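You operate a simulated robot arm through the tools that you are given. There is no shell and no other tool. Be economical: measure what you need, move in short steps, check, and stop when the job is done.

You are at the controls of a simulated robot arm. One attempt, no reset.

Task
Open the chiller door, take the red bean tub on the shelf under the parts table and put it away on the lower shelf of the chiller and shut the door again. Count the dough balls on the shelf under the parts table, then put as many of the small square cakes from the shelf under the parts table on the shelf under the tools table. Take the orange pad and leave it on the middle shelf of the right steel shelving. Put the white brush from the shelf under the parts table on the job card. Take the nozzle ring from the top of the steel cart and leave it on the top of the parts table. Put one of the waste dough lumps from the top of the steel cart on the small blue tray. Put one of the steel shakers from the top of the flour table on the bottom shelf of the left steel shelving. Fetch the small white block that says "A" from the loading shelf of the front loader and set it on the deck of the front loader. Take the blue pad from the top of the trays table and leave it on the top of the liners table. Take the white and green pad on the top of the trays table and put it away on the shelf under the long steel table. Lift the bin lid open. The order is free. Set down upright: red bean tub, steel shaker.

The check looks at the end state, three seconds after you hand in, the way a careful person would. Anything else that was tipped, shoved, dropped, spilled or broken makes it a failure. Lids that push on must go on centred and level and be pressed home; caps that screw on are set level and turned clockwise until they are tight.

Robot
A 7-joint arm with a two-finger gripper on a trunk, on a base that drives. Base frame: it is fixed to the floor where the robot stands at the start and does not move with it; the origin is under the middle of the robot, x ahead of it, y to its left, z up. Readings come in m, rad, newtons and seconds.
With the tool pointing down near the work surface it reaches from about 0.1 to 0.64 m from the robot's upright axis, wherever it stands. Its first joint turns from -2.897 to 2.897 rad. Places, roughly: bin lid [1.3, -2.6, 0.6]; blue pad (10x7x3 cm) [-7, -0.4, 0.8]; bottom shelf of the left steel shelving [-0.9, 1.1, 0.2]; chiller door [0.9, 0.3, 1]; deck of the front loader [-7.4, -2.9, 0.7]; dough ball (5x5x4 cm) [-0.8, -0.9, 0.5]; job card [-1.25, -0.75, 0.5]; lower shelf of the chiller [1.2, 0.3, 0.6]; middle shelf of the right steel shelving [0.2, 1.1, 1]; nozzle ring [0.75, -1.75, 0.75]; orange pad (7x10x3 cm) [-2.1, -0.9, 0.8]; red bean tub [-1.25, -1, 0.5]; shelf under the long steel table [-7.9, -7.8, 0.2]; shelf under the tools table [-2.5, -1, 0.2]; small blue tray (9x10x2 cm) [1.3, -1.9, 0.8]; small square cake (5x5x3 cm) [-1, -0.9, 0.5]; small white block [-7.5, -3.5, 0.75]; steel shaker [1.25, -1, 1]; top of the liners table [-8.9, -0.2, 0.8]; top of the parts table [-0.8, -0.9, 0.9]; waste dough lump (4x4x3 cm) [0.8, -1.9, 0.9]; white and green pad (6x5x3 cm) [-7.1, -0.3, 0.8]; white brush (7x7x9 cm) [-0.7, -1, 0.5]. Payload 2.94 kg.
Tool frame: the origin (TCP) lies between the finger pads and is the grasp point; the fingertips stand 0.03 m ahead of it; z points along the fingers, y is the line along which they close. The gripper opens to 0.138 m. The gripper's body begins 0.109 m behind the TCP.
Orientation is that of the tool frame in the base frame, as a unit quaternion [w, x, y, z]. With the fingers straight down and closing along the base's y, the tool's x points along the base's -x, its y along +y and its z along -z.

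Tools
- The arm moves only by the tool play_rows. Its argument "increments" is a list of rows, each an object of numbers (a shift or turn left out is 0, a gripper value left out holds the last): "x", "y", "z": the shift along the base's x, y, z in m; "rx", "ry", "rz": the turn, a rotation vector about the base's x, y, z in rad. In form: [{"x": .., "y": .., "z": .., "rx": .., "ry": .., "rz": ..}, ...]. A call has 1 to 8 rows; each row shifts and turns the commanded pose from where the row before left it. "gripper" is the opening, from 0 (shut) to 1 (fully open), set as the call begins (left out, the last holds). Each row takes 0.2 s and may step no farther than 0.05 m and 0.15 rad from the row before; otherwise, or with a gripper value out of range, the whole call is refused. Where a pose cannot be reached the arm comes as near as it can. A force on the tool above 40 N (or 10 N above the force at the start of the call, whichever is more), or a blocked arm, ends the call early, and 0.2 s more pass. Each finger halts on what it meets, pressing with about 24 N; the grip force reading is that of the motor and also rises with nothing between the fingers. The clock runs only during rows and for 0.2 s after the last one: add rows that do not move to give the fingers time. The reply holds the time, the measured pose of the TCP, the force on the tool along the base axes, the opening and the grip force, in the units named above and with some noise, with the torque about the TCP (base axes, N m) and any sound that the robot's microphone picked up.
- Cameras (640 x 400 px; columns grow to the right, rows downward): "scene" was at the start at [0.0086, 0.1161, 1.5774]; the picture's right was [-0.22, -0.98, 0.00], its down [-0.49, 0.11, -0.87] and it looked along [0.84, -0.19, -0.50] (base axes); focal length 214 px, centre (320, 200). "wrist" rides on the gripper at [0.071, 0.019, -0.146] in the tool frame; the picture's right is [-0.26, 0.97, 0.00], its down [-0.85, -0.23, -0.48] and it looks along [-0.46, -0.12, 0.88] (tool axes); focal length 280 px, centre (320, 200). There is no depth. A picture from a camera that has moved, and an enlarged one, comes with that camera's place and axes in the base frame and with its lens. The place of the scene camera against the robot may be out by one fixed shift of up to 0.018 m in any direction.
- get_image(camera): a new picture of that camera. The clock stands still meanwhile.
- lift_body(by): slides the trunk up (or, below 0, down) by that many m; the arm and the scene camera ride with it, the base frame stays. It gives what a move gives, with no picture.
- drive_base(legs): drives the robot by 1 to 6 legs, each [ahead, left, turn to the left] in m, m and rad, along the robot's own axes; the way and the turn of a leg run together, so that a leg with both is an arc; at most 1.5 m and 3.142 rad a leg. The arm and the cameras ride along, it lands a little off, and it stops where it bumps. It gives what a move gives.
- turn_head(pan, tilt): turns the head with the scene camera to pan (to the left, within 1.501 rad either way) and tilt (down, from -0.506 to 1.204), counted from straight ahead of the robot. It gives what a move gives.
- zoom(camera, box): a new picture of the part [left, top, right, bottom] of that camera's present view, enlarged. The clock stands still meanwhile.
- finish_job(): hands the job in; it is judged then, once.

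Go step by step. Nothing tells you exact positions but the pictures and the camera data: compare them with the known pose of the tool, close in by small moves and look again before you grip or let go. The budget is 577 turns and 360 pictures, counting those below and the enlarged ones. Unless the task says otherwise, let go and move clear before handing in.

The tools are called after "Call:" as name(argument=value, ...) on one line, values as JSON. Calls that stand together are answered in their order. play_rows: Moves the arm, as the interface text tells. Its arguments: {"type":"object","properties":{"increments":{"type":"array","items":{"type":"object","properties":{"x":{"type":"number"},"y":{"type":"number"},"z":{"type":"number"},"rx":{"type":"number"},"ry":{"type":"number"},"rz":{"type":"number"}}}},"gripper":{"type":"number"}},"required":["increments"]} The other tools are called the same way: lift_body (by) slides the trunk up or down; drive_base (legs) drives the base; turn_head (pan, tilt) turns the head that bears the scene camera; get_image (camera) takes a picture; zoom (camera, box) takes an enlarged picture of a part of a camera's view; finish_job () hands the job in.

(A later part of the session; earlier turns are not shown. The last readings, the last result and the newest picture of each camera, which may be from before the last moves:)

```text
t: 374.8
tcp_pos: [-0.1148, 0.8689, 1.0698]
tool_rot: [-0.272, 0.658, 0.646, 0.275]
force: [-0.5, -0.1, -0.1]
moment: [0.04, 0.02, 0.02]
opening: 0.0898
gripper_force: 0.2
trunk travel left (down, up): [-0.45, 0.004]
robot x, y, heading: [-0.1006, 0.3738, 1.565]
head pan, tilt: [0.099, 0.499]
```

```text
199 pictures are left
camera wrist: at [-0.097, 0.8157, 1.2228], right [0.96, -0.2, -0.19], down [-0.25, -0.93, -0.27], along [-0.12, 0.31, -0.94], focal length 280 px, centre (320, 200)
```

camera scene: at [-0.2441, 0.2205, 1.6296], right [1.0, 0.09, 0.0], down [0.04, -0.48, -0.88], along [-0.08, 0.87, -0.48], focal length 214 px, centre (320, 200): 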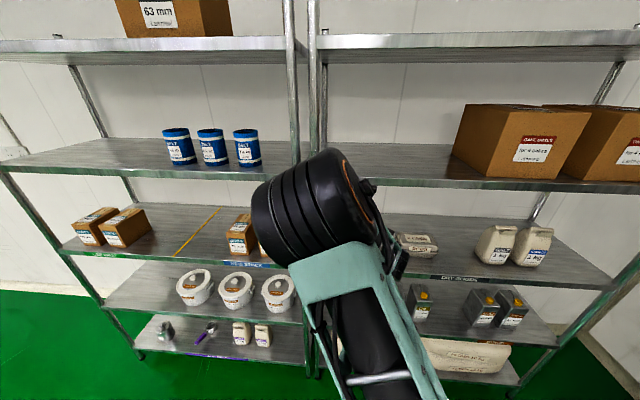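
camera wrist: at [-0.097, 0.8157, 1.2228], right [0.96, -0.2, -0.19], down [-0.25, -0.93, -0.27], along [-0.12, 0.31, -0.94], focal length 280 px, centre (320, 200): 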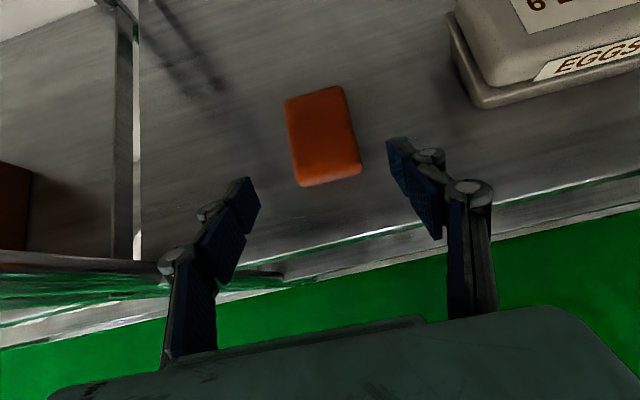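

The orange pad lies on the middle shelf. Next the brush: back off, turn to the parts table.

Call:
drive_base(legs=[[-0.25, 0, 0], [0, 0.5, 0], [0, 0, -3.13]])

Call:
lift_body(by=-0.4)

Call:
get_image(camera="wrist")

Call:
get_image(camera="scene")

```text
t: 388.5
tcp_pos: [-0.5959, -0.3752, 1.068]
tool_rot: [-0.277, -0.64, 0.665, -0.268]
force: [-0.1, -0.6, 0.0]
moment: [-0.01, 0.01, 0.02]
opening: 0.0894
gripper_force: 0.0
trunk travel left (down, up): [-0.45, 0.004]
robot x, y, heading: [-0.5995, 0.1217, -1.594]
head pan, tilt: [0.099, 0.499]
```

```text
t: 392.4
tcp_pos: [-0.5951, -0.3758, 0.6684]
tool_rot: [-0.277, -0.64, 0.665, -0.268]
force: [0.6, 0.5, -0.1]
moment: [0.04, -0.02, -0.01]
opening: 0.0897
gripper_force: 0.0
trunk travel left (down, up): [-0.05, 0.404]
robot x, y, heading: [-0.6024, 0.1218, -1.593]
head pan, tilt: [0.099, 0.499]
```

```text
198 pictures are left
camera wrist: at [-0.6131, -0.3211, 0.8224], right [-0.96, 0.22, -0.19], down [0.27, 0.93, -0.27], along [0.12, -0.31, -0.94], focal length 280 px, centre (320, 200)
```

wrist: 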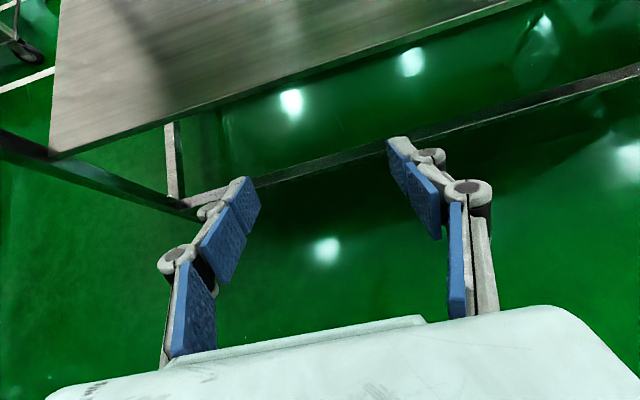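

```text
197 pictures are left
camera scene: at [-0.4584, 0.1079, 1.2297], right [-1.0, -0.07, 0.0], down [-0.04, 0.48, -0.88], along [0.07, -0.88, -0.48], focal length 214 px, centre (320, 200)
```

scene: 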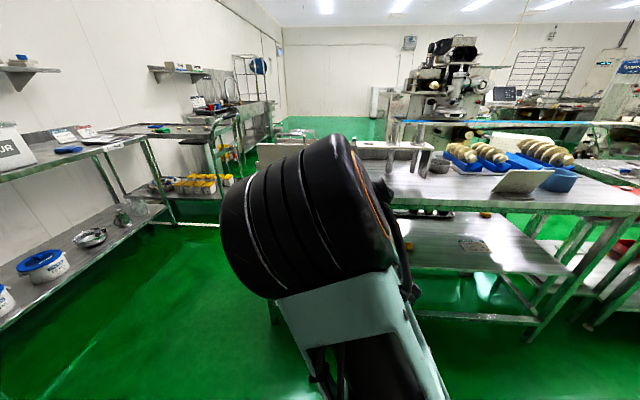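

Call:
play_rows(increments=[{"rx": -0.1, "rz": 0.02}, {"rx": -0.1}, {"rx": -0.1}, {"rx": -0.1, "z": -0.02}, {"z": -0.02}])

Call:
drive_base(legs=[[0.22, -0.03, 0.02]])

Call:
get_image(camera="wrist")

```text
t: 393.6
tcp_pos: [-0.5943, -0.4155, 0.6287]
tool_rot: [-0.398, -0.578, 0.591, -0.398]
force: [0.4, 0.6, -0.3]
moment: [0.02, 0.0, 0.04]
opening: 0.0896
gripper_force: 0.1
out of reach, approached as far as the arm can: row 1, 2, 3
trunk travel left (down, up): [-0.05, 0.404]
robot x, y, heading: [-0.6048, 0.1206, -1.591]
head pan, tilt: [0.099, 0.499]
```

```text
t: 395.3
tcp_pos: [-0.6188, -0.6419, 0.6292]
tool_rot: [-0.393, -0.585, 0.586, -0.401]
force: [0.4, 0.2, 0.6]
moment: [-0.03, -0.01, -0.01]
opening: 0.0894
gripper_force: 0.0
trunk travel left (down, up): [-0.05, 0.404]
robot x, y, heading: [-0.6397, -0.1064, -1.577]
head pan, tilt: [0.099, 0.499]
```

```text
196 pictures are left
camera wrist: at [-0.6396, -0.5337, 0.7493], right [-0.96, 0.09, -0.25], down [0.23, 0.76, -0.61], along [0.13, -0.65, -0.75], focal length 280 px, centre (320, 200)
```

wrist: 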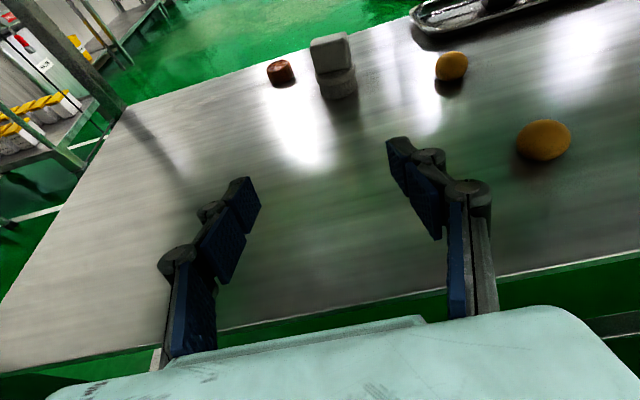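

Call:
zoom(camera="wrist", box=[250, 10, 410, 110])

```text
4.00 times, centred on (330, 60) of wrist
camera zoom: at [-0.6396, -0.5337, 0.7493], right [-0.96, 0.09, -0.25], down [0.23, 0.76, -0.61], along [0.13, -0.65, -0.75], focal length 1122 px, centre (280, 760)
```

zoom: 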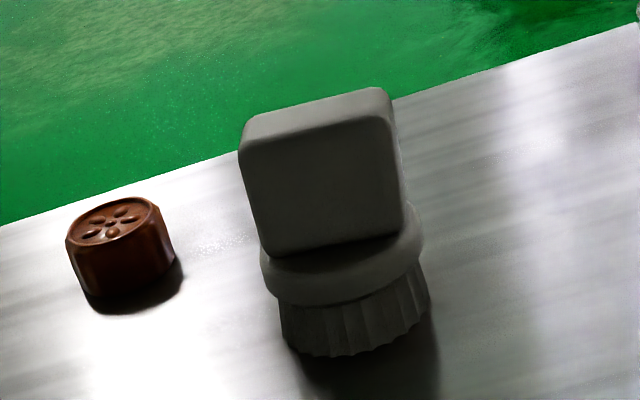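

Brush at about (-0.652, -0.98); its handle block is ~7 cm wide along x. Approach.

Call:
drive_base(legs=[[0.12, -0.03, 0]])

Call:
play_rows(increments=[{"y": -0.035, "z": -0.01}, {"y": -0.035, "z": -0.012}, {"y": -0.035, "z": -0.012}])

Call:
get_image(camera="wrist")

```text
t: 396.6
tcp_pos: [-0.648, -0.7637, 0.6286]
tool_rot: [-0.393, -0.585, 0.586, -0.401]
force: [0.1, 0.0, -0.4]
moment: [0.0, 0.01, -0.02]
opening: 0.0896
gripper_force: 0.0
trunk travel left (down, up): [-0.05, 0.404]
robot x, y, heading: [-0.6659, -0.2272, -1.576]
head pan, tilt: [0.099, 0.499]
```

```text
t: 397.4
tcp_pos: [-0.6483, -0.867, 0.5955]
tool_rot: [-0.392, -0.585, 0.585, -0.401]
force: [-0.1, -0.1, 0.1]
moment: [-0.01, -0.01, -0.02]
opening: 0.0895
gripper_force: 0.1
trunk travel left (down, up): [-0.05, 0.404]
robot x, y, heading: [-0.668, -0.2292, -1.578]
head pan, tilt: [0.099, 0.499]
```

```text
194 pictures are left
camera wrist: at [-0.6686, -0.759, 0.7157], right [-0.96, 0.09, -0.25], down [0.23, 0.76, -0.61], along [0.14, -0.65, -0.75], focal length 280 px, centre (320, 200)
```

wrist: 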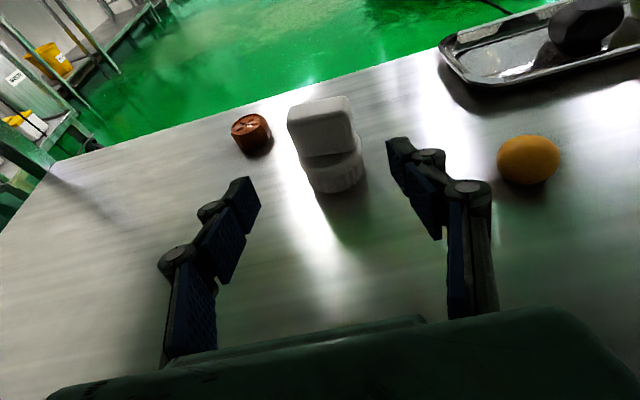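

Call:
play_rows(increments=[{"y": -0.03, "z": -0.01}, {"y": -0.03, "z": -0.01}, {"y": -0.025, "z": -0.008}])

Call:
get_image(camera="wrist")

```text
t: 398.4
tcp_pos: [-0.6451, -0.9235, 0.553]
tool_rot: [0.388, 0.591, -0.589, 0.392]
force: [-0.7, -0.2, 0.9]
moment: [0.02, 0.01, -0.01]
opening: 0.0896
gripper_force: 0.0
trunk travel left (down, up): [-0.05, 0.404]
robot x, y, heading: [-0.6679, -0.212, -1.574]
head pan, tilt: [0.099, 0.499]
stopped in row 3: the arm was blocked; the commanded pose is now the measured one
```

```text
193 pictures are left
camera wrist: at [-0.665, -0.818, 0.6766], right [-0.96, 0.1, -0.24], down [0.23, 0.77, -0.59], along [0.13, -0.63, -0.77], focal length 280 px, centre (320, 200)
```

wrist: 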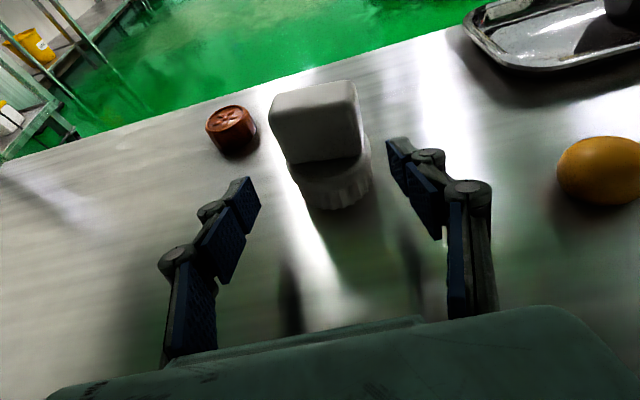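

The forearm seems to touch the table's front edge from above (elbow high). I back out and change the elbow posture by dipping the hand low first.

Call:
drive_base(legs=[[-0.5, 0, 0]])

Call:
play_rows(increments=[{"z": -0.04, "y": 0.02}, {"z": -0.04, "y": 0.02}, {"z": -0.04, "y": 0.02}, {"z": -0.04}, {"z": -0.04}, {"z": -0.04}])

Call:
get_image(camera="scene")

```text
t: 401.3
tcp_pos: [-0.6409, -0.4231, 0.5563]
tool_rot: [0.387, 0.591, -0.588, 0.394]
force: [0.3, 0.5, 0.9]
moment: [0.01, 0.0, 0.03]
opening: 0.0897
gripper_force: 0.2
trunk travel left (down, up): [-0.05, 0.404]
robot x, y, heading: [-0.6695, 0.2947, -1.571]
head pan, tilt: [0.099, 0.499]
```

```text
t: 402.7
tcp_pos: [-0.6376, -0.3633, 0.3174]
tool_rot: [0.388, 0.591, -0.587, 0.394]
force: [-0.3, -0.3, 0.2]
moment: [-0.01, 0.05, 0.01]
opening: 0.0897
gripper_force: 0.2
trunk travel left (down, up): [-0.05, 0.404]
robot x, y, heading: [-0.6691, 0.297, -1.571]
head pan, tilt: [0.099, 0.499]
```

```text
192 pictures are left
camera scene: at [-0.522, 0.2853, 1.2297], right [-0.99, -0.1, 0.0], down [-0.05, 0.48, -0.88], along [0.09, -0.87, -0.48], focal length 214 px, centre (320, 200)
```

scene: 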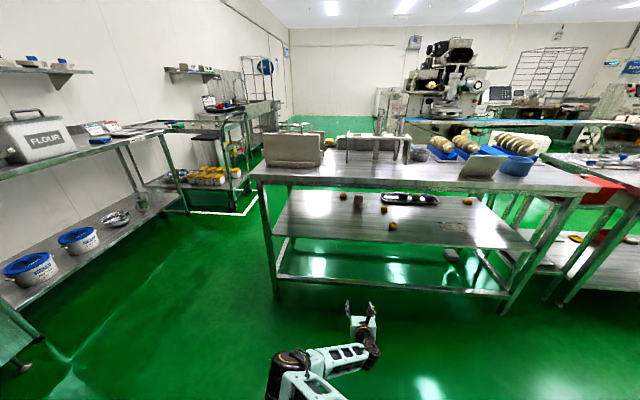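

Call:
lift_body(by=-0.05)

Call:
play_rows(increments=[{"z": 0.045}, {"z": 0.045}, {"z": 0.045}, {"z": 0.045}, {"z": 0.045}, {"z": 0.045}, {"z": 0.03}])

Call:
get_image(camera="scene")

```text
t: 403.6
tcp_pos: [-0.6371, -0.3627, 0.2672]
tool_rot: [0.387, 0.591, -0.587, 0.395]
force: [-0.5, -0.1, 0.4]
moment: [-0.02, 0.02, -0.01]
opening: 0.0895
gripper_force: 0.0
trunk travel left (down, up): [0.0, 0.454]
robot x, y, heading: [-0.6669, 0.2944, -1.571]
head pan, tilt: [0.099, 0.499]
```

```text
t: 405.2
tcp_pos: [-0.6379, -0.3638, 0.5653]
tool_rot: [0.386, 0.592, -0.587, 0.394]
force: [0.3, 0.1, 0.5]
moment: [-0.01, 0.0, -0.01]
opening: 0.0896
gripper_force: 0.1
trunk travel left (down, up): [0.0, 0.454]
robot x, y, heading: [-0.6657, 0.2951, -1.567]
head pan, tilt: [0.099, 0.499]
```

```text
191 pictures are left
camera scene: at [-0.522, 0.285, 1.1796], right [-0.99, -0.1, 0.0], down [-0.05, 0.48, -0.88], along [0.09, -0.87, -0.48], focal length 214 px, centre (320, 200)
```

scene: 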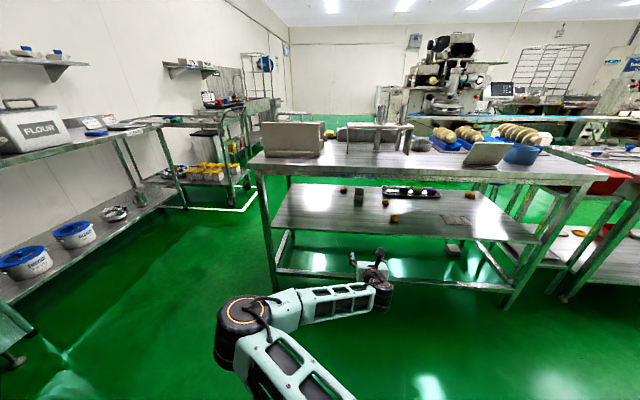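

Call:
drive_base(legs=[[0.49, 0, 0]])

Call:
get_image(camera="wrist")

Call:
get_image(camera="scene")

```text
t: 408.2
tcp_pos: [-0.6409, -0.8596, 0.5661]
tool_rot: [0.388, 0.59, -0.589, 0.393]
force: [0.4, 0.0, -0.3]
moment: [0.01, -0.05, 0.02]
opening: 0.0898
gripper_force: 0.0
trunk travel left (down, up): [0.0, 0.454]
robot x, y, heading: [-0.6689, -0.1994, -1.572]
head pan, tilt: [0.099, 0.499]
```

```text
190 pictures are left
camera wrist: at [-0.6616, -0.7533, 0.6879], right [-0.96, 0.1, -0.25], down [0.23, 0.77, -0.6], along [0.13, -0.63, -0.76], focal length 280 px, centre (320, 200)
```

wrist: 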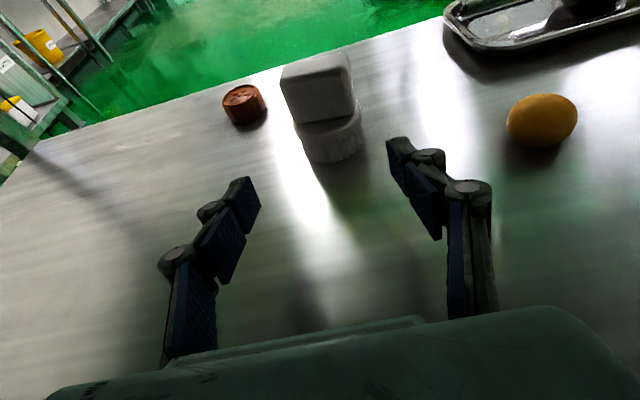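

```text
189 pictures are left
camera scene: at [-0.5221, -0.211, 1.1796], right [-1.0, -0.1, 0.0], down [-0.05, 0.48, -0.88], along [0.09, -0.87, -0.48], focal length 214 px, centre (320, 200)
```

scene: 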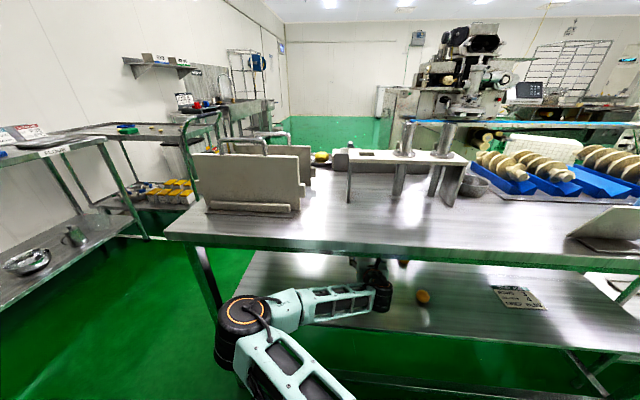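

Call:
play_rows(increments=[{"x": -0.004, "y": -0.035}, {"x": -0.004, "y": -0.035}, {"x": -0.002, "y": -0.02, "z": -0.002}])

Call:
get_image(camera="wrist")

```text
t: 409.0
tcp_pos: [-0.6506, -0.9508, 0.5637]
tool_rot: [0.388, 0.59, -0.589, 0.394]
force: [0.0, 0.2, -0.2]
moment: [-0.02, -0.03, -0.01]
opening: 0.0895
gripper_force: 0.1
trunk travel left (down, up): [0.0, 0.454]
robot x, y, heading: [-0.6694, -0.1997, -1.574]
head pan, tilt: [0.099, 0.499]
```

```text
188 pictures are left
camera wrist: at [-0.6713, -0.8444, 0.6868], right [-0.96, 0.1, -0.25], down [0.23, 0.77, -0.6], along [0.13, -0.63, -0.76], focal length 280 px, centre (320, 200)
```

wrist: 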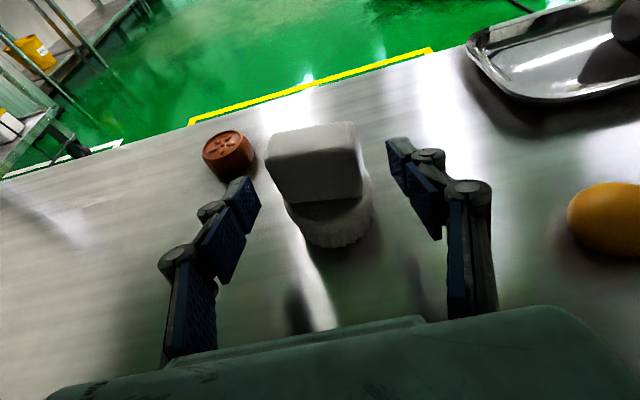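

Call:
play_rows(increments=[{"y": -0.018}, {}])

Call:
play_rows(increments=[{}, {}, {}], gripper=0.3)

Call:
get_image(camera="wrist")

```text
t: 409.6
tcp_pos: [-0.6501, -0.9685, 0.5641]
tool_rot: [0.388, 0.59, -0.589, 0.393]
force: [0.3, -0.9, 0.4]
moment: [0.01, 0.02, 0.0]
opening: 0.0899
gripper_force: 0.1
trunk travel left (down, up): [0.0, 0.454]
robot x, y, heading: [-0.671, -0.2001, -1.57]
head pan, tilt: [0.099, 0.499]
```

```text
t: 410.4
tcp_pos: [-0.6508, -0.969, 0.5644]
tool_rot: [0.388, 0.59, -0.589, 0.393]
force: [-0.1, -0.6, 2.2]
moment: [0.05, -0.01, -0.02]
opening: 0.0577
gripper_force: 23.8
trunk travel left (down, up): [0.0, 0.454]
robot x, y, heading: [-0.6651, -0.1968, -1.574]
head pan, tilt: [0.099, 0.499]
```

```text
187 pictures are left
camera wrist: at [-0.6708, -0.8618, 0.6873], right [-0.96, 0.1, -0.25], down [0.23, 0.77, -0.6], along [0.13, -0.63, -0.76], focal length 280 px, centre (320, 200)
```

wrist: 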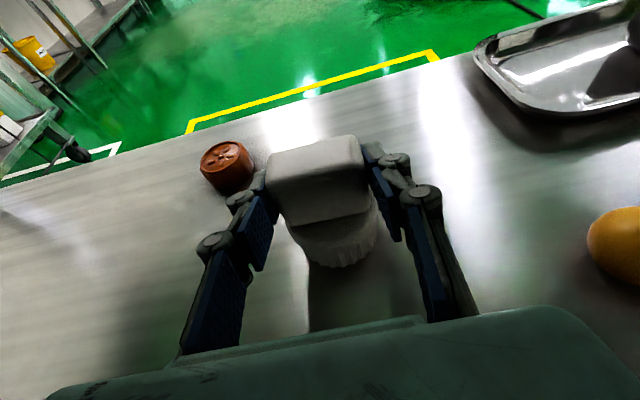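

Brush held. Lift, back out, and move to the job card at about (-1.167, -0.785).

Call:
play_rows(increments=[{"z": 0.02}, {"z": 0.03}, {"z": 0.02}])

Call:
drive_base(legs=[[-0.35, 0, 0], [0, -0.52, 0]])

Call:
get_image(camera="wrist")

```text
t: 411.4
tcp_pos: [-0.6597, -0.9483, 0.5678]
tool_rot: [0.378, 0.619, -0.593, 0.35]
force: [0.7, 0.4, 2.2]
moment: [-0.1, -0.14, 0.03]
opening: 0.0575
gripper_force: 24.3
trunk travel left (down, up): [0.0, 0.454]
robot x, y, heading: [-0.6687, -0.2025, -1.573]
head pan, tilt: [0.099, 0.499]
stopped in row 3: the arm was blocked; the commanded pose is now the measured one
```

```text
t: 418.4
tcp_pos: [-1.1904, -0.5965, 0.5764]
tool_rot: [0.384, 0.612, -0.595, 0.353]
force: [-0.2, 1.5, -2.4]
moment: [0.01, -0.01, -0.03]
opening: 0.0573
gripper_force: 24.2
trunk travel left (down, up): [0.0, 0.454]
robot x, y, heading: [-1.1876, 0.1597, -1.582]
head pan, tilt: [0.099, 0.499]
```

```text
186 pictures are left
camera wrist: at [-1.2031, -0.4989, 0.7084], right [-0.98, 0.12, -0.18], down [0.2, 0.81, -0.55], along [0.08, -0.57, -0.82], focal length 280 px, centre (320, 200)
```

wrist: 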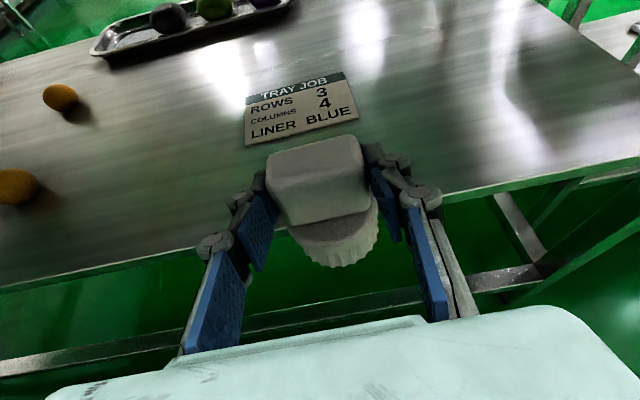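

The lift was blocked but the brush came out fine. I restore the tool orientation and raise a little here in the open.

Call:
play_rows(increments=[{"rx": -0.074, "ry": -0.055, "rz": 0.009}, {"z": 0.02}, {"z": 0.015}])

Call:
get_image(camera="scene")

Call:
get_image(camera="wrist")

```text
t: 419.2
tcp_pos: [-1.1894, -0.597, 0.6131]
tool_rot: [0.388, 0.591, -0.588, 0.393]
force: [-0.9, 0.2, -1.4]
moment: [0.0, -0.01, 0.04]
opening: 0.0571
gripper_force: 23.9
trunk travel left (down, up): [0.0, 0.454]
robot x, y, heading: [-1.1912, 0.1574, -1.575]
head pan, tilt: [0.099, 0.499]
```

```text
185 pictures are left
camera scene: at [-1.0463, 0.1447, 1.1796], right [-1.0, -0.09, 0.0], down [-0.04, 0.48, -0.88], along [0.08, -0.87, -0.48], focal length 214 px, centre (320, 200)
```

scene: 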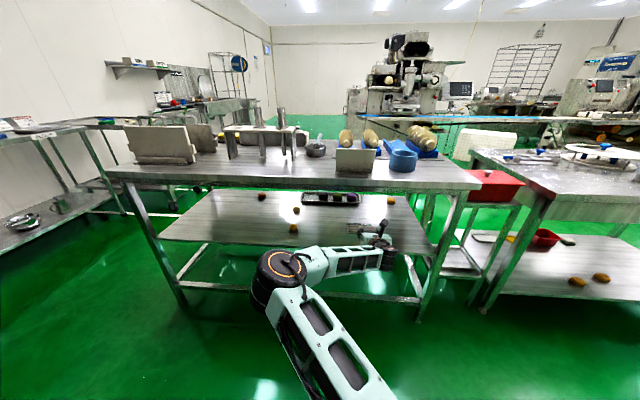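

```text
184 pictures are left
camera wrist: at [-1.2107, -0.4904, 0.7366], right [-0.96, 0.1, -0.25], down [0.23, 0.77, -0.6], along [0.13, -0.63, -0.77], focal length 280 px, centre (320, 200)
```

wrist: 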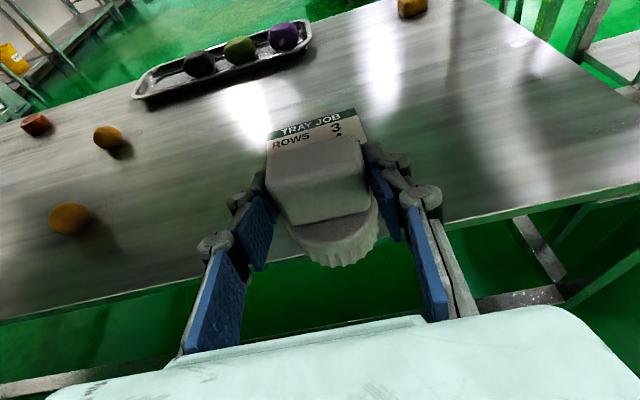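

Call:
drive_base(legs=[[0.175, 0.018, 0]])

Call:
get_image(camera="wrist")

```text
t: 420.6
tcp_pos: [-1.1732, -0.7718, 0.6133]
tool_rot: [0.387, 0.591, -0.588, 0.393]
force: [0.0, 0.0, -1.6]
moment: [0.05, -0.02, -0.05]
opening: 0.0578
gripper_force: 24.3
trunk travel left (down, up): [0.0, 0.454]
robot x, y, heading: [-1.1714, -0.0208, -1.582]
head pan, tilt: [0.099, 0.499]
```

```text
183 pictures are left
camera wrist: at [-1.1945, -0.666, 0.7365], right [-0.96, 0.1, -0.25], down [0.23, 0.77, -0.6], along [0.13, -0.63, -0.77], focal length 280 px, centre (320, 200)
```

wrist: 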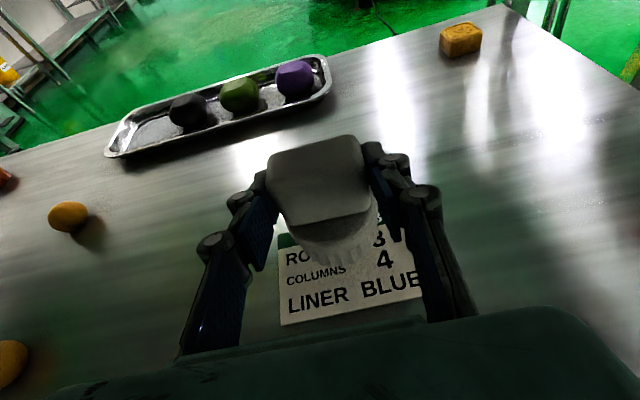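

Brush is over the card centre. Lower to contact.

Call:
play_rows(increments=[{"x": 0.004, "z": -0.015}, {"z": -0.015}, {"z": -0.008}])

Call:
play_rows(increments=[{"z": -0.004}, {"z": -0.004}, {"z": -0.003}])

Call:
get_image(camera="wrist")

```text
t: 421.4
tcp_pos: [-1.1689, -0.7722, 0.5757]
tool_rot: [0.388, 0.591, -0.588, 0.394]
force: [-1.0, -0.1, -1.0]
moment: [0.03, -0.02, -0.04]
opening: 0.0575
gripper_force: 23.9
trunk travel left (down, up): [0.0, 0.454]
robot x, y, heading: [-1.1743, -0.0205, -1.583]
head pan, tilt: [0.099, 0.499]
```

```text
t: 422.2
tcp_pos: [-1.1696, -0.772, 0.5676]
tool_rot: [0.389, 0.589, -0.588, 0.395]
force: [0.3, 1.4, 8.6]
moment: [0.19, 0.0, -0.02]
opening: 0.0574
gripper_force: 24.1
trunk travel left (down, up): [0.0, 0.454]
robot x, y, heading: [-1.1716, -0.0138, -1.58]
head pan, tilt: [0.099, 0.499]
```

```text
182 pictures are left
camera wrist: at [-1.1907, -0.6652, 0.6897], right [-0.96, 0.09, -0.25], down [0.23, 0.77, -0.6], along [0.13, -0.63, -0.76], focal length 280 px, centre (320, 200)
```

wrist: 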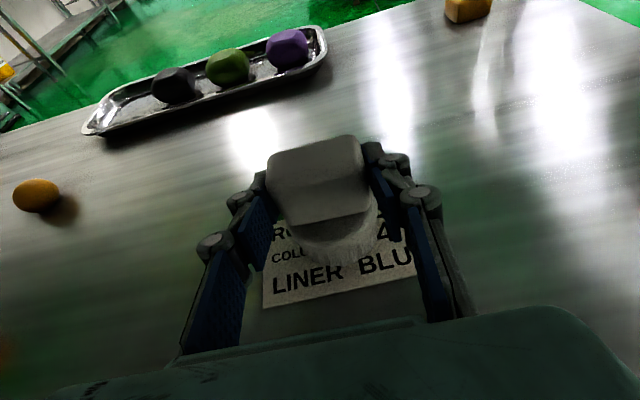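

Contact. Release gently and back straight out by driving.

Call:
play_rows(increments=[{}, {}, {}, {}], gripper=0.65)

Call:
drive_base(legs=[[-0.35, 0, 0]])

Call:
get_image(camera="wrist")

Call:
zoom(camera="scene", box=[200, 160, 440, 290])

```text
t: 423.2
tcp_pos: [-1.1707, -0.7721, 0.5653]
tool_rot: [0.388, 0.591, -0.588, 0.394]
force: [-0.6, 0.1, -0.5]
moment: [0.03, 0.02, 0.0]
opening: 0.0898
gripper_force: 0.0
trunk travel left (down, up): [0.0, 0.454]
robot x, y, heading: [-1.1768, -0.0205, -1.578]
head pan, tilt: [0.099, 0.499]
```

```text
t: 425.5
tcp_pos: [-1.1652, -0.4247, 0.5635]
tool_rot: [0.387, 0.591, -0.587, 0.395]
force: [-1.1, -0.5, -0.9]
moment: [0.03, -0.01, 0.02]
opening: 0.0896
gripper_force: 0.1
trunk travel left (down, up): [0.0, 0.454]
robot x, y, heading: [-1.1723, 0.3257, -1.584]
head pan, tilt: [0.099, 0.499]
```

```text
181 pictures are left
camera wrist: at [-1.1858, -0.3177, 0.6873], right [-0.96, 0.09, -0.25], down [0.23, 0.77, -0.6], along [0.13, -0.63, -0.77], focal length 280 px, centre (320, 200)
```

wrist: 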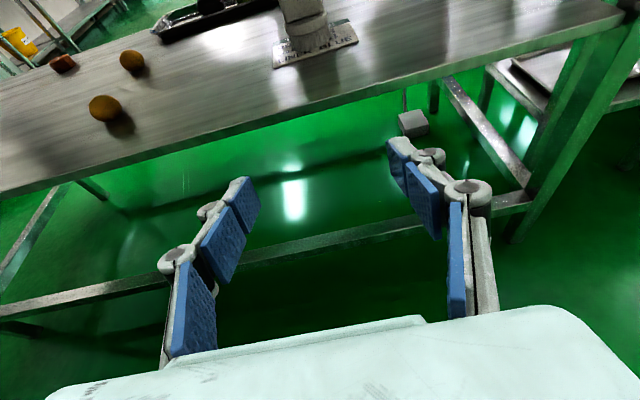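

```text
2.67 times, centred on (320, 225) of scene
camera zoom: at [-1.0271, 0.3175, 1.1796], right [-1.0, -0.09, 0.0], down [-0.04, 0.48, -0.88], along [0.08, -0.87, -0.48], focal length 572 px, centre (320, 133)
```

zoom: 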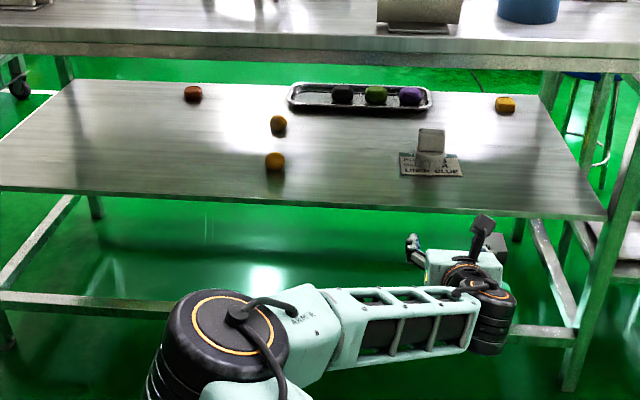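

The brush stands on the job card. Next the steel cart; raise the trunk, retract a bit, and drive around.

Call:
lift_body(by=0.4)

Call:
play_rows(increments=[{"y": 0.03, "z": 0.03}, {"y": 0.03, "z": 0.03}, {"y": 0.03, "z": 0.03}, {"y": 0.03, "z": 0.03}, {"y": 0.03}])

Call:
get_image(camera="scene")

```text
t: 429.3
tcp_pos: [-1.1638, -0.4239, 0.9638]
tool_rot: [0.388, 0.591, -0.588, 0.394]
force: [-0.1, -0.7, -0.3]
moment: [0.02, 0.01, 0.04]
opening: 0.0899
gripper_force: 0.1
trunk travel left (down, up): [-0.4, 0.054]
robot x, y, heading: [-1.1739, 0.3276, -1.583]
head pan, tilt: [0.099, 0.499]
```

```text
t: 430.5
tcp_pos: [-1.1657, -0.2747, 1.0834]
tool_rot: [0.388, 0.591, -0.587, 0.395]
force: [-0.7, -0.1, -0.1]
moment: [0.01, -0.03, 0.02]
opening: 0.0897
gripper_force: 0.1
trunk travel left (down, up): [-0.4, 0.054]
robot x, y, heading: [-1.1716, 0.3296, -1.582]
head pan, tilt: [0.099, 0.499]
```

```text
179 pictures are left
camera scene: at [-1.0271, 0.3179, 1.5796], right [-1.0, -0.09, 0.0], down [-0.04, 0.48, -0.88], along [0.08, -0.87, -0.48], focal length 214 px, centre (320, 200)
```

scene: 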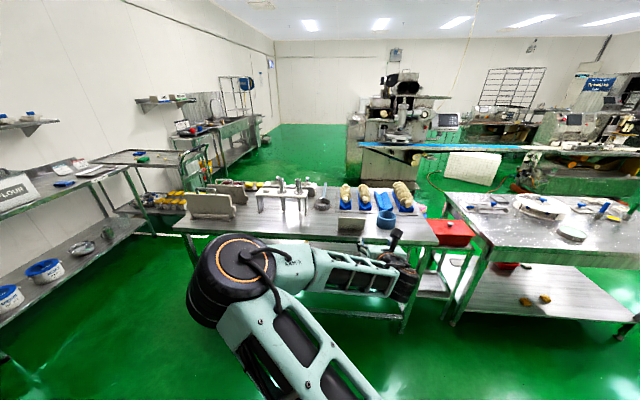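

Call:
drive_base(legs=[[0, 0, 1.58], [1.35, -0.35, 0], [0.05, -1.3, 0]])

Call:
turn_head(pan=-0.4, tilt=0.6)

Call:
get_image(camera="scene")

Call:
get_image(camera="wrist")

```text
t: 452.5
tcp_pos: [0.7809, -1.3315, 1.0829]
tool_rot: [-0.006, 0.833, 0.004, 0.553]
force: [-0.5, 0.1, 1.0]
moment: [-0.01, -0.02, 0.02]
opening: 0.0899
gripper_force: 0.0
trunk travel left (down, up): [-0.4, 0.054]
robot x, y, heading: [0.1771, -1.3358, -0.008]
head pan, tilt: [0.099, 0.499]
```

```text
t: 453.5
tcp_pos: [0.782, -1.3314, 1.0823]
tool_rot: [-0.004, 0.834, 0.002, 0.552]
force: [-0.2, 0.0, 0.0]
moment: [0.01, 0.03, 0.01]
opening: 0.0895
gripper_force: 0.1
trunk travel left (down, up): [-0.4, 0.054]
robot x, y, heading: [0.1789, -1.3344, -0.005]
head pan, tilt: [-0.4, 0.6]
```

```text
178 pictures are left
camera scene: at [0.18, -1.2357, 1.5706], right [-0.39, -0.92, 0.0], down [-0.52, 0.22, -0.83], along [0.76, -0.32, -0.56], focal length 214 px, centre (320, 200)
```

scene: 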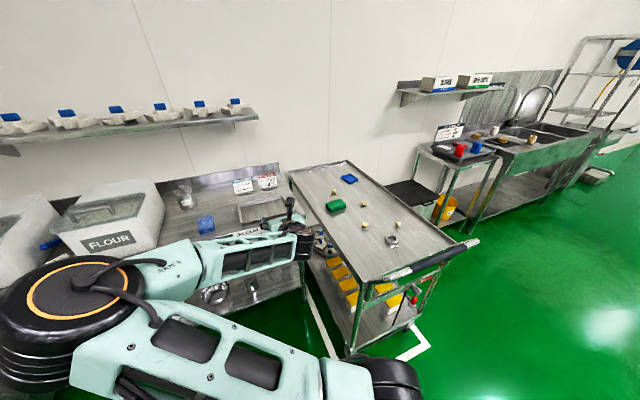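

```text
177 pictures are left
camera wrist: at [0.674, -1.3523, 1.2056], right [-0.09, -0.96, -0.25], down [-0.77, 0.22, -0.6], along [0.63, 0.14, -0.77], focal length 280 px, centre (320, 200)
```

wrist: 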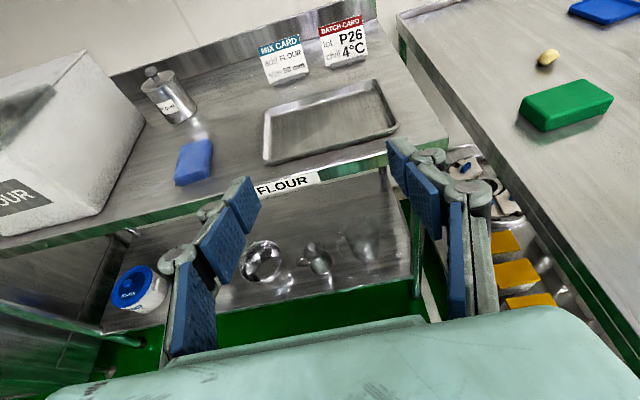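

The cart spans about x 0.55–1.48, y -1.57 – -2.1, with the ring, lumps and blue tray; the black-lidded bin is at (1.29, -2.53). I go around to the cart's south side.

Call:
drive_base(legs=[[-0.15, 0, 0], [0, -1.2, 0]])

Call:
turn_head(pan=0.0, tilt=0.6)

Call:
get_image(camera="scene")

Call:
get_image(camera="wrist")

```text
t: 454.7
tcp_pos: [0.7176, -1.3353, 1.0833]
tool_rot: [-0.004, 0.833, 0.001, 0.553]
force: [0.3, 1.1, -0.7]
moment: [0.02, -0.03, -0.01]
opening: 0.0901
gripper_force: 0.1
trunk travel left (down, up): [-0.4, 0.054]
robot x, y, heading: [0.1143, -1.3355, -0.007]
head pan, tilt: [-0.4, 0.6]
stopped in leg 1: the robot was blocked; the commanded pose is now the measured one
```

```text
t: 455.6
tcp_pos: [0.7178, -1.3346, 1.0834]
tool_rot: [-0.004, 0.833, 0.001, 0.553]
force: [0.4, -0.7, -0.3]
moment: [0.01, 0.0, 0.01]
opening: 0.09
gripper_force: 0.1
trunk travel left (down, up): [-0.4, 0.054]
robot x, y, heading: [0.1153, -1.3414, -0.008]
head pan, tilt: [0.0, 0.6]
```

```text
176 pictures are left
camera scene: at [0.1253, -1.2024, 1.5706], right [-0.01, -1.0, 0.0], down [-0.56, 0.01, -0.83], along [0.83, -0.01, -0.56], focal length 214 px, centre (320, 200)
```

scene: 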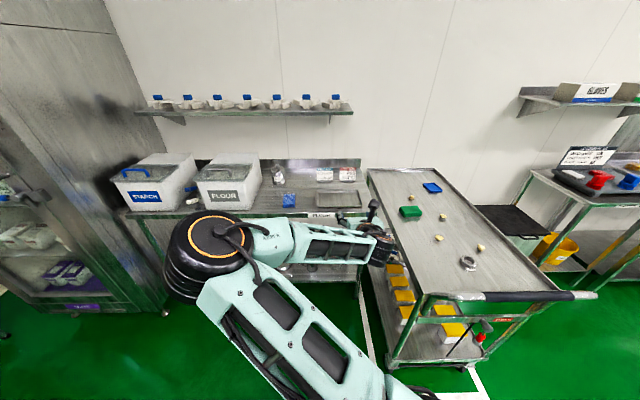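

```text
175 pictures are left
camera wrist: at [0.6117, -1.3555, 1.206], right [-0.1, -0.96, -0.25], down [-0.77, 0.23, -0.6], along [0.63, 0.13, -0.76], focal length 280 px, centre (320, 200)
```

wrist: 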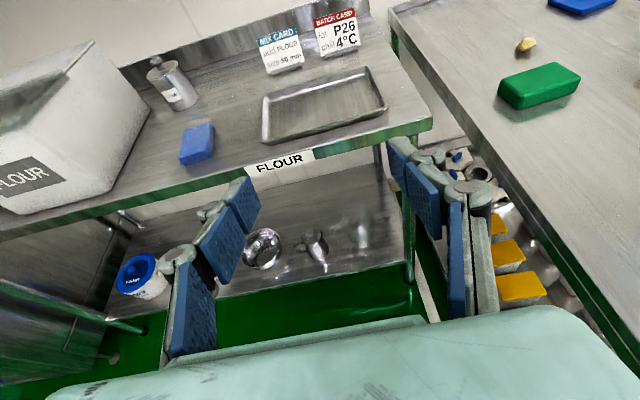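

Call:
turn_head(pan=-1.3, tilt=0.6)

Call:
get_image(camera="scene")

```text
t: 457.0
tcp_pos: [0.7191, -1.3346, 1.0829]
tool_rot: [-0.004, 0.833, 0.001, 0.553]
force: [-1.4, 0.4, -0.1]
moment: [-0.02, 0.0, 0.03]
opening: 0.0897
gripper_force: 0.0
trunk travel left (down, up): [-0.4, 0.054]
robot x, y, heading: [0.1129, -1.3405, -0.007]
head pan, tilt: [-1.3, 0.6]
```

```text
174 pictures are left
camera scene: at [0.0598, -1.2869, 1.5706], right [-0.97, -0.26, 0.0], down [-0.15, 0.55, -0.83], along [0.21, -0.8, -0.56], focal length 214 px, centre (320, 200)
```

scene: 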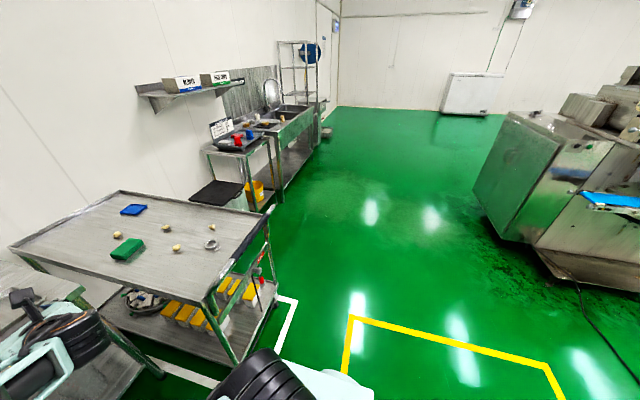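

Call:
drive_base(legs=[[0, -1.2, 0], [0.55, 0.0, 0], [0, 0, 1.58]])

Call:
turn_head(pan=-0.2, tilt=0.7)

Call:
get_image(camera="scene")

Call:
get_image(camera="wrist")

```text
t: 474.5
tcp_pos: [0.6285, -1.9391, 1.0837]
tool_rot: [-0.402, 0.575, 0.603, 0.379]
force: [0.2, 0.6, -0.6]
moment: [0.02, -0.04, 0.02]
opening: 0.0896
gripper_force: 0.0
trunk travel left (down, up): [-0.4, 0.054]
robot x, y, heading: [0.6572, -2.5445, 1.6]
head pan, tilt: [-1.3, 0.6]
```

```text
t: 475.8
tcp_pos: [0.6282, -1.9395, 1.0825]
tool_rot: [-0.402, 0.576, 0.603, 0.38]
force: [0.7, -0.6, -0.3]
moment: [0.01, 0.0, 0.0]
opening: 0.0895
gripper_force: 0.0
trunk travel left (down, up): [-0.4, 0.054]
robot x, y, heading: [0.6561, -2.5465, 1.603]
head pan, tilt: [-0.201, 0.7]
```

```text
173 pictures are left
camera scene: at [0.5396, -2.5419, 1.5619], right [0.99, -0.17, 0.0], down [-0.11, -0.63, -0.77], along [0.13, 0.75, -0.64], focal length 214 px, centre (320, 200)
```

scene: 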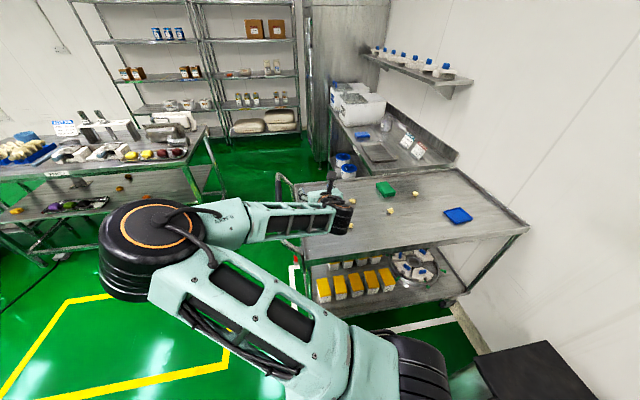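

```text
172 pictures are left
camera wrist: at [0.6534, -2.0456, 1.206], right [0.97, -0.05, -0.25], down [-0.2, -0.78, -0.6], along [-0.16, 0.62, -0.76], focal length 280 px, centre (320, 200)
```

wrist: 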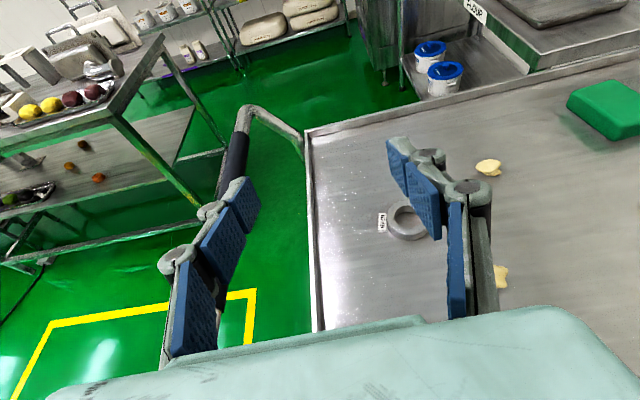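

Now at the south side. I shift right, pitch the tool steeper (~57°), and look at the lumps and tray.

Call:
drive_base(legs=[[0, -0.14, -0.03]])

Call:
play_rows(increments=[{"rx": -0.12, "x": 0.04}, {"rx": -0.12, "x": 0.04}, {"rx": -0.12, "x": 0.04}, {"rx": -0.12, "x": 0.04}, {"rx": -0.12, "x": 0.04}, {"x": 0.04}], gripper=0.6)

Call:
get_image(camera="wrist")

Call:
get_image(camera="scene")

```text
t: 477.7
tcp_pos: [0.7824, -1.9364, 1.0838]
tool_rot: [-0.397, 0.583, 0.595, 0.385]
force: [0.1, 0.0, -1.0]
moment: [-0.01, -0.02, 0.0]
opening: 0.0897
gripper_force: 0.0
trunk travel left (down, up): [-0.4, 0.054]
robot x, y, heading: [0.7945, -2.5448, 1.578]
head pan, tilt: [-0.201, 0.7]
stopped in leg 1: the robot was blocked; the commanded pose is now the measured one
```

```text
t: 479.1
tcp_pos: [1.0215, -1.9343, 1.0848]
tool_rot: [-0.207, 0.675, 0.682, 0.191]
force: [-0.2, 0.0, 0.5]
moment: [-0.02, 0.03, 0.03]
opening: 0.0829
gripper_force: 0.0
trunk travel left (down, up): [-0.4, 0.054]
robot x, y, heading: [0.7958, -2.5419, 1.579]
head pan, tilt: [-0.201, 0.7]
```

```text
171 pictures are left
camera wrist: at [1.0436, -1.9542, 1.2465], right [0.97, -0.21, -0.16], down [-0.22, -0.97, -0.05], along [-0.14, 0.09, -0.99], focal length 280 px, centre (320, 200)
```

wrist: 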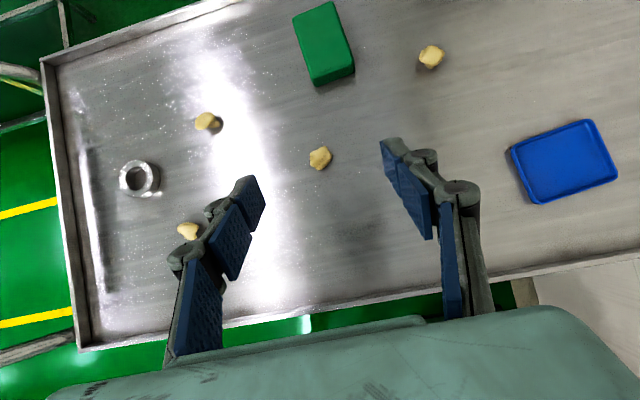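

```text
170 pictures are left
camera scene: at [0.6783, -2.5363, 1.562], right [0.98, -0.19, 0.0], down [-0.13, -0.63, -0.76], along [0.15, 0.75, -0.64], focal length 214 px, centre (320, 200)
```

scene: 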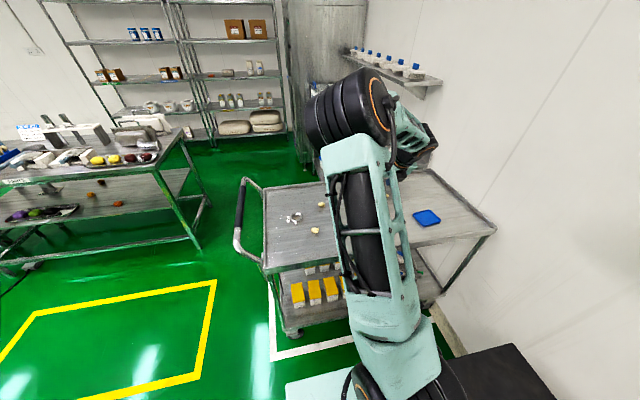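

Call:
play_rows(increments=[{"x": -0.01, "y": 0.025, "z": -0.04}, {"x": -0.01, "y": 0.025, "z": -0.04}, {"y": 0.01, "z": -0.04}])

Call:
get_image(camera="wrist")

```text
t: 479.9
tcp_pos: [1.0022, -1.8756, 0.962]
tool_rot: [-0.208, 0.674, 0.682, 0.192]
force: [-0.9, -0.7, -0.4]
moment: [-0.03, -0.02, 0.0]
opening: 0.083
gripper_force: 0.0
trunk travel left (down, up): [-0.4, 0.054]
robot x, y, heading: [0.7965, -2.5386, 1.582]
head pan, tilt: [-0.201, 0.7]
```

```text
169 pictures are left
camera wrist: at [1.0247, -1.8948, 1.1231], right [0.97, -0.21, -0.16], down [-0.22, -0.97, -0.06], along [-0.14, 0.09, -0.99], focal length 280 px, centre (320, 200)
```

wrist: 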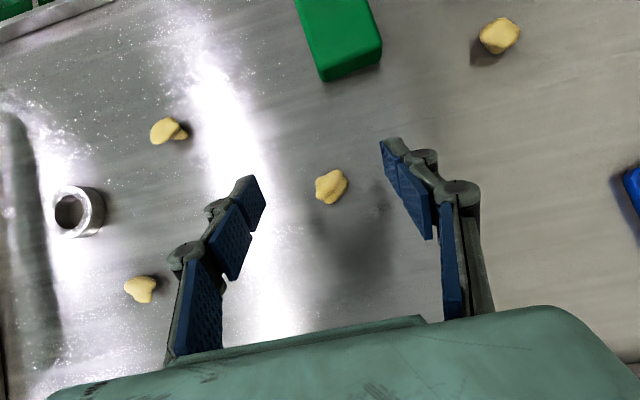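

Call:
play_rows(increments=[{"x": -0.002, "y": 0.006, "z": -0.03}, {"y": 0.005, "z": -0.02}, {"z": -0.01}])

Call:
get_image(camera="wrist")

```text
t: 480.7
tcp_pos: [0.9998, -1.8649, 0.9032]
tool_rot: [-0.207, 0.675, 0.682, 0.191]
force: [-0.6, 0.6, 0.9]
moment: [0.0, -0.01, 0.03]
opening: 0.0826
gripper_force: 0.0
trunk travel left (down, up): [-0.4, 0.054]
robot x, y, heading: [0.7906, -2.5387, 1.577]
head pan, tilt: [-0.201, 0.7]
```

```text
168 pictures are left
camera wrist: at [1.0218, -1.885, 1.064], right [0.97, -0.21, -0.16], down [-0.22, -0.97, -0.06], along [-0.14, 0.09, -0.99], focal length 280 px, centre (320, 200)
```

wrist: 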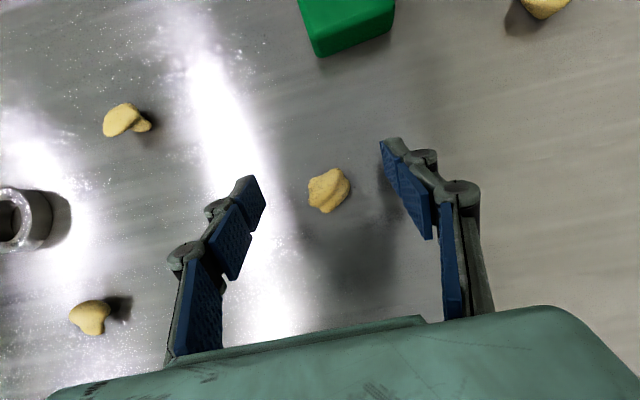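

Call:
play_rows(increments=[{"z": -0.02}, {"z": -0.02}, {"z": -0.015}])

Call:
get_image(camera="wrist")

```text
t: 481.5
tcp_pos: [1.0082, -1.8608, 0.8703]
tool_rot: [-0.212, 0.673, 0.678, 0.206]
force: [6.7, -5.4, 30.9]
moment: [0.07, 0.26, 0.22]
opening: 0.0522
gripper_force: 12.1
trunk travel left (down, up): [-0.4, 0.054]
robot x, y, heading: [0.7946, -2.5435, 1.581]
head pan, tilt: [-0.201, 0.7]
stopped in row 3: the force on the tool passed its limit at 50 N (the readings are from after the stop); the commanded pose is now the measured one
```

```text
167 pictures are left
camera wrist: at [1.028, -1.8839, 1.0322], right [0.97, -0.21, -0.15], down [-0.22, -0.97, -0.09], along [-0.13, 0.12, -0.98], focal length 280 px, centre (320, 200)
```

wrist: 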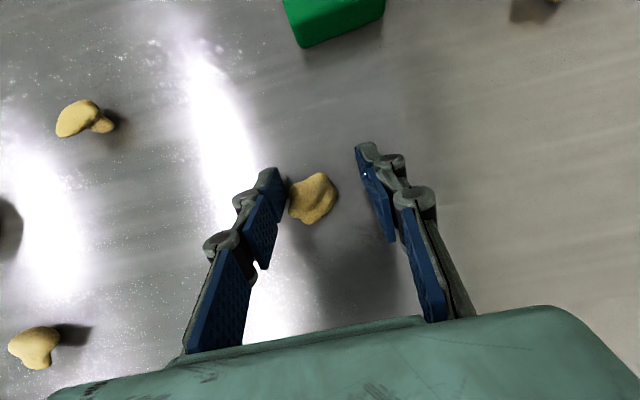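

Fingertips touched the cart top. Raise slightly and close.

Call:
play_rows(increments=[{"z": 0.008}, {"x": -0.006}])

Call:
play_rows(increments=[{}, {}, {}], gripper=0.1)

Call:
get_image(camera="wrist")

```text
t: 482.1
tcp_pos: [0.997, -1.8616, 0.8688]
tool_rot: [-0.209, 0.675, 0.68, 0.197]
force: [0.7, -0.7, 3.8]
moment: [-0.01, -0.2, -0.01]
opening: 0.0846
gripper_force: 1.1
trunk travel left (down, up): [-0.4, 0.054]
robot x, y, heading: [0.7973, -2.5407, 1.58]
head pan, tilt: [-0.201, 0.7]
```

```text
t: 482.9
tcp_pos: [0.997, -1.8605, 0.8711]
tool_rot: [-0.211, 0.674, 0.679, 0.199]
force: [5.4, 0.1, 11.0]
moment: [0.06, -0.3, -0.02]
opening: 0.0265
gripper_force: 24.0
trunk travel left (down, up): [-0.4, 0.054]
robot x, y, heading: [0.7985, -2.5426, 1.571]
head pan, tilt: [-0.201, 0.7]
```

```text
166 pictures are left
camera wrist: at [1.0191, -1.8829, 1.0326], right [0.97, -0.21, -0.16], down [-0.22, -0.97, -0.07], along [-0.14, 0.1, -0.98], focal length 280 px, centre (320, 200)
```

wrist: 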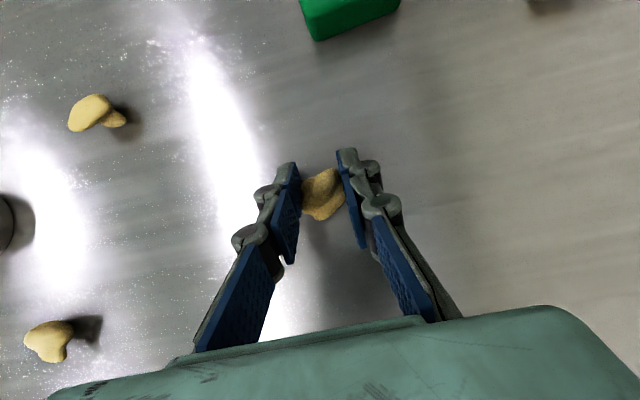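

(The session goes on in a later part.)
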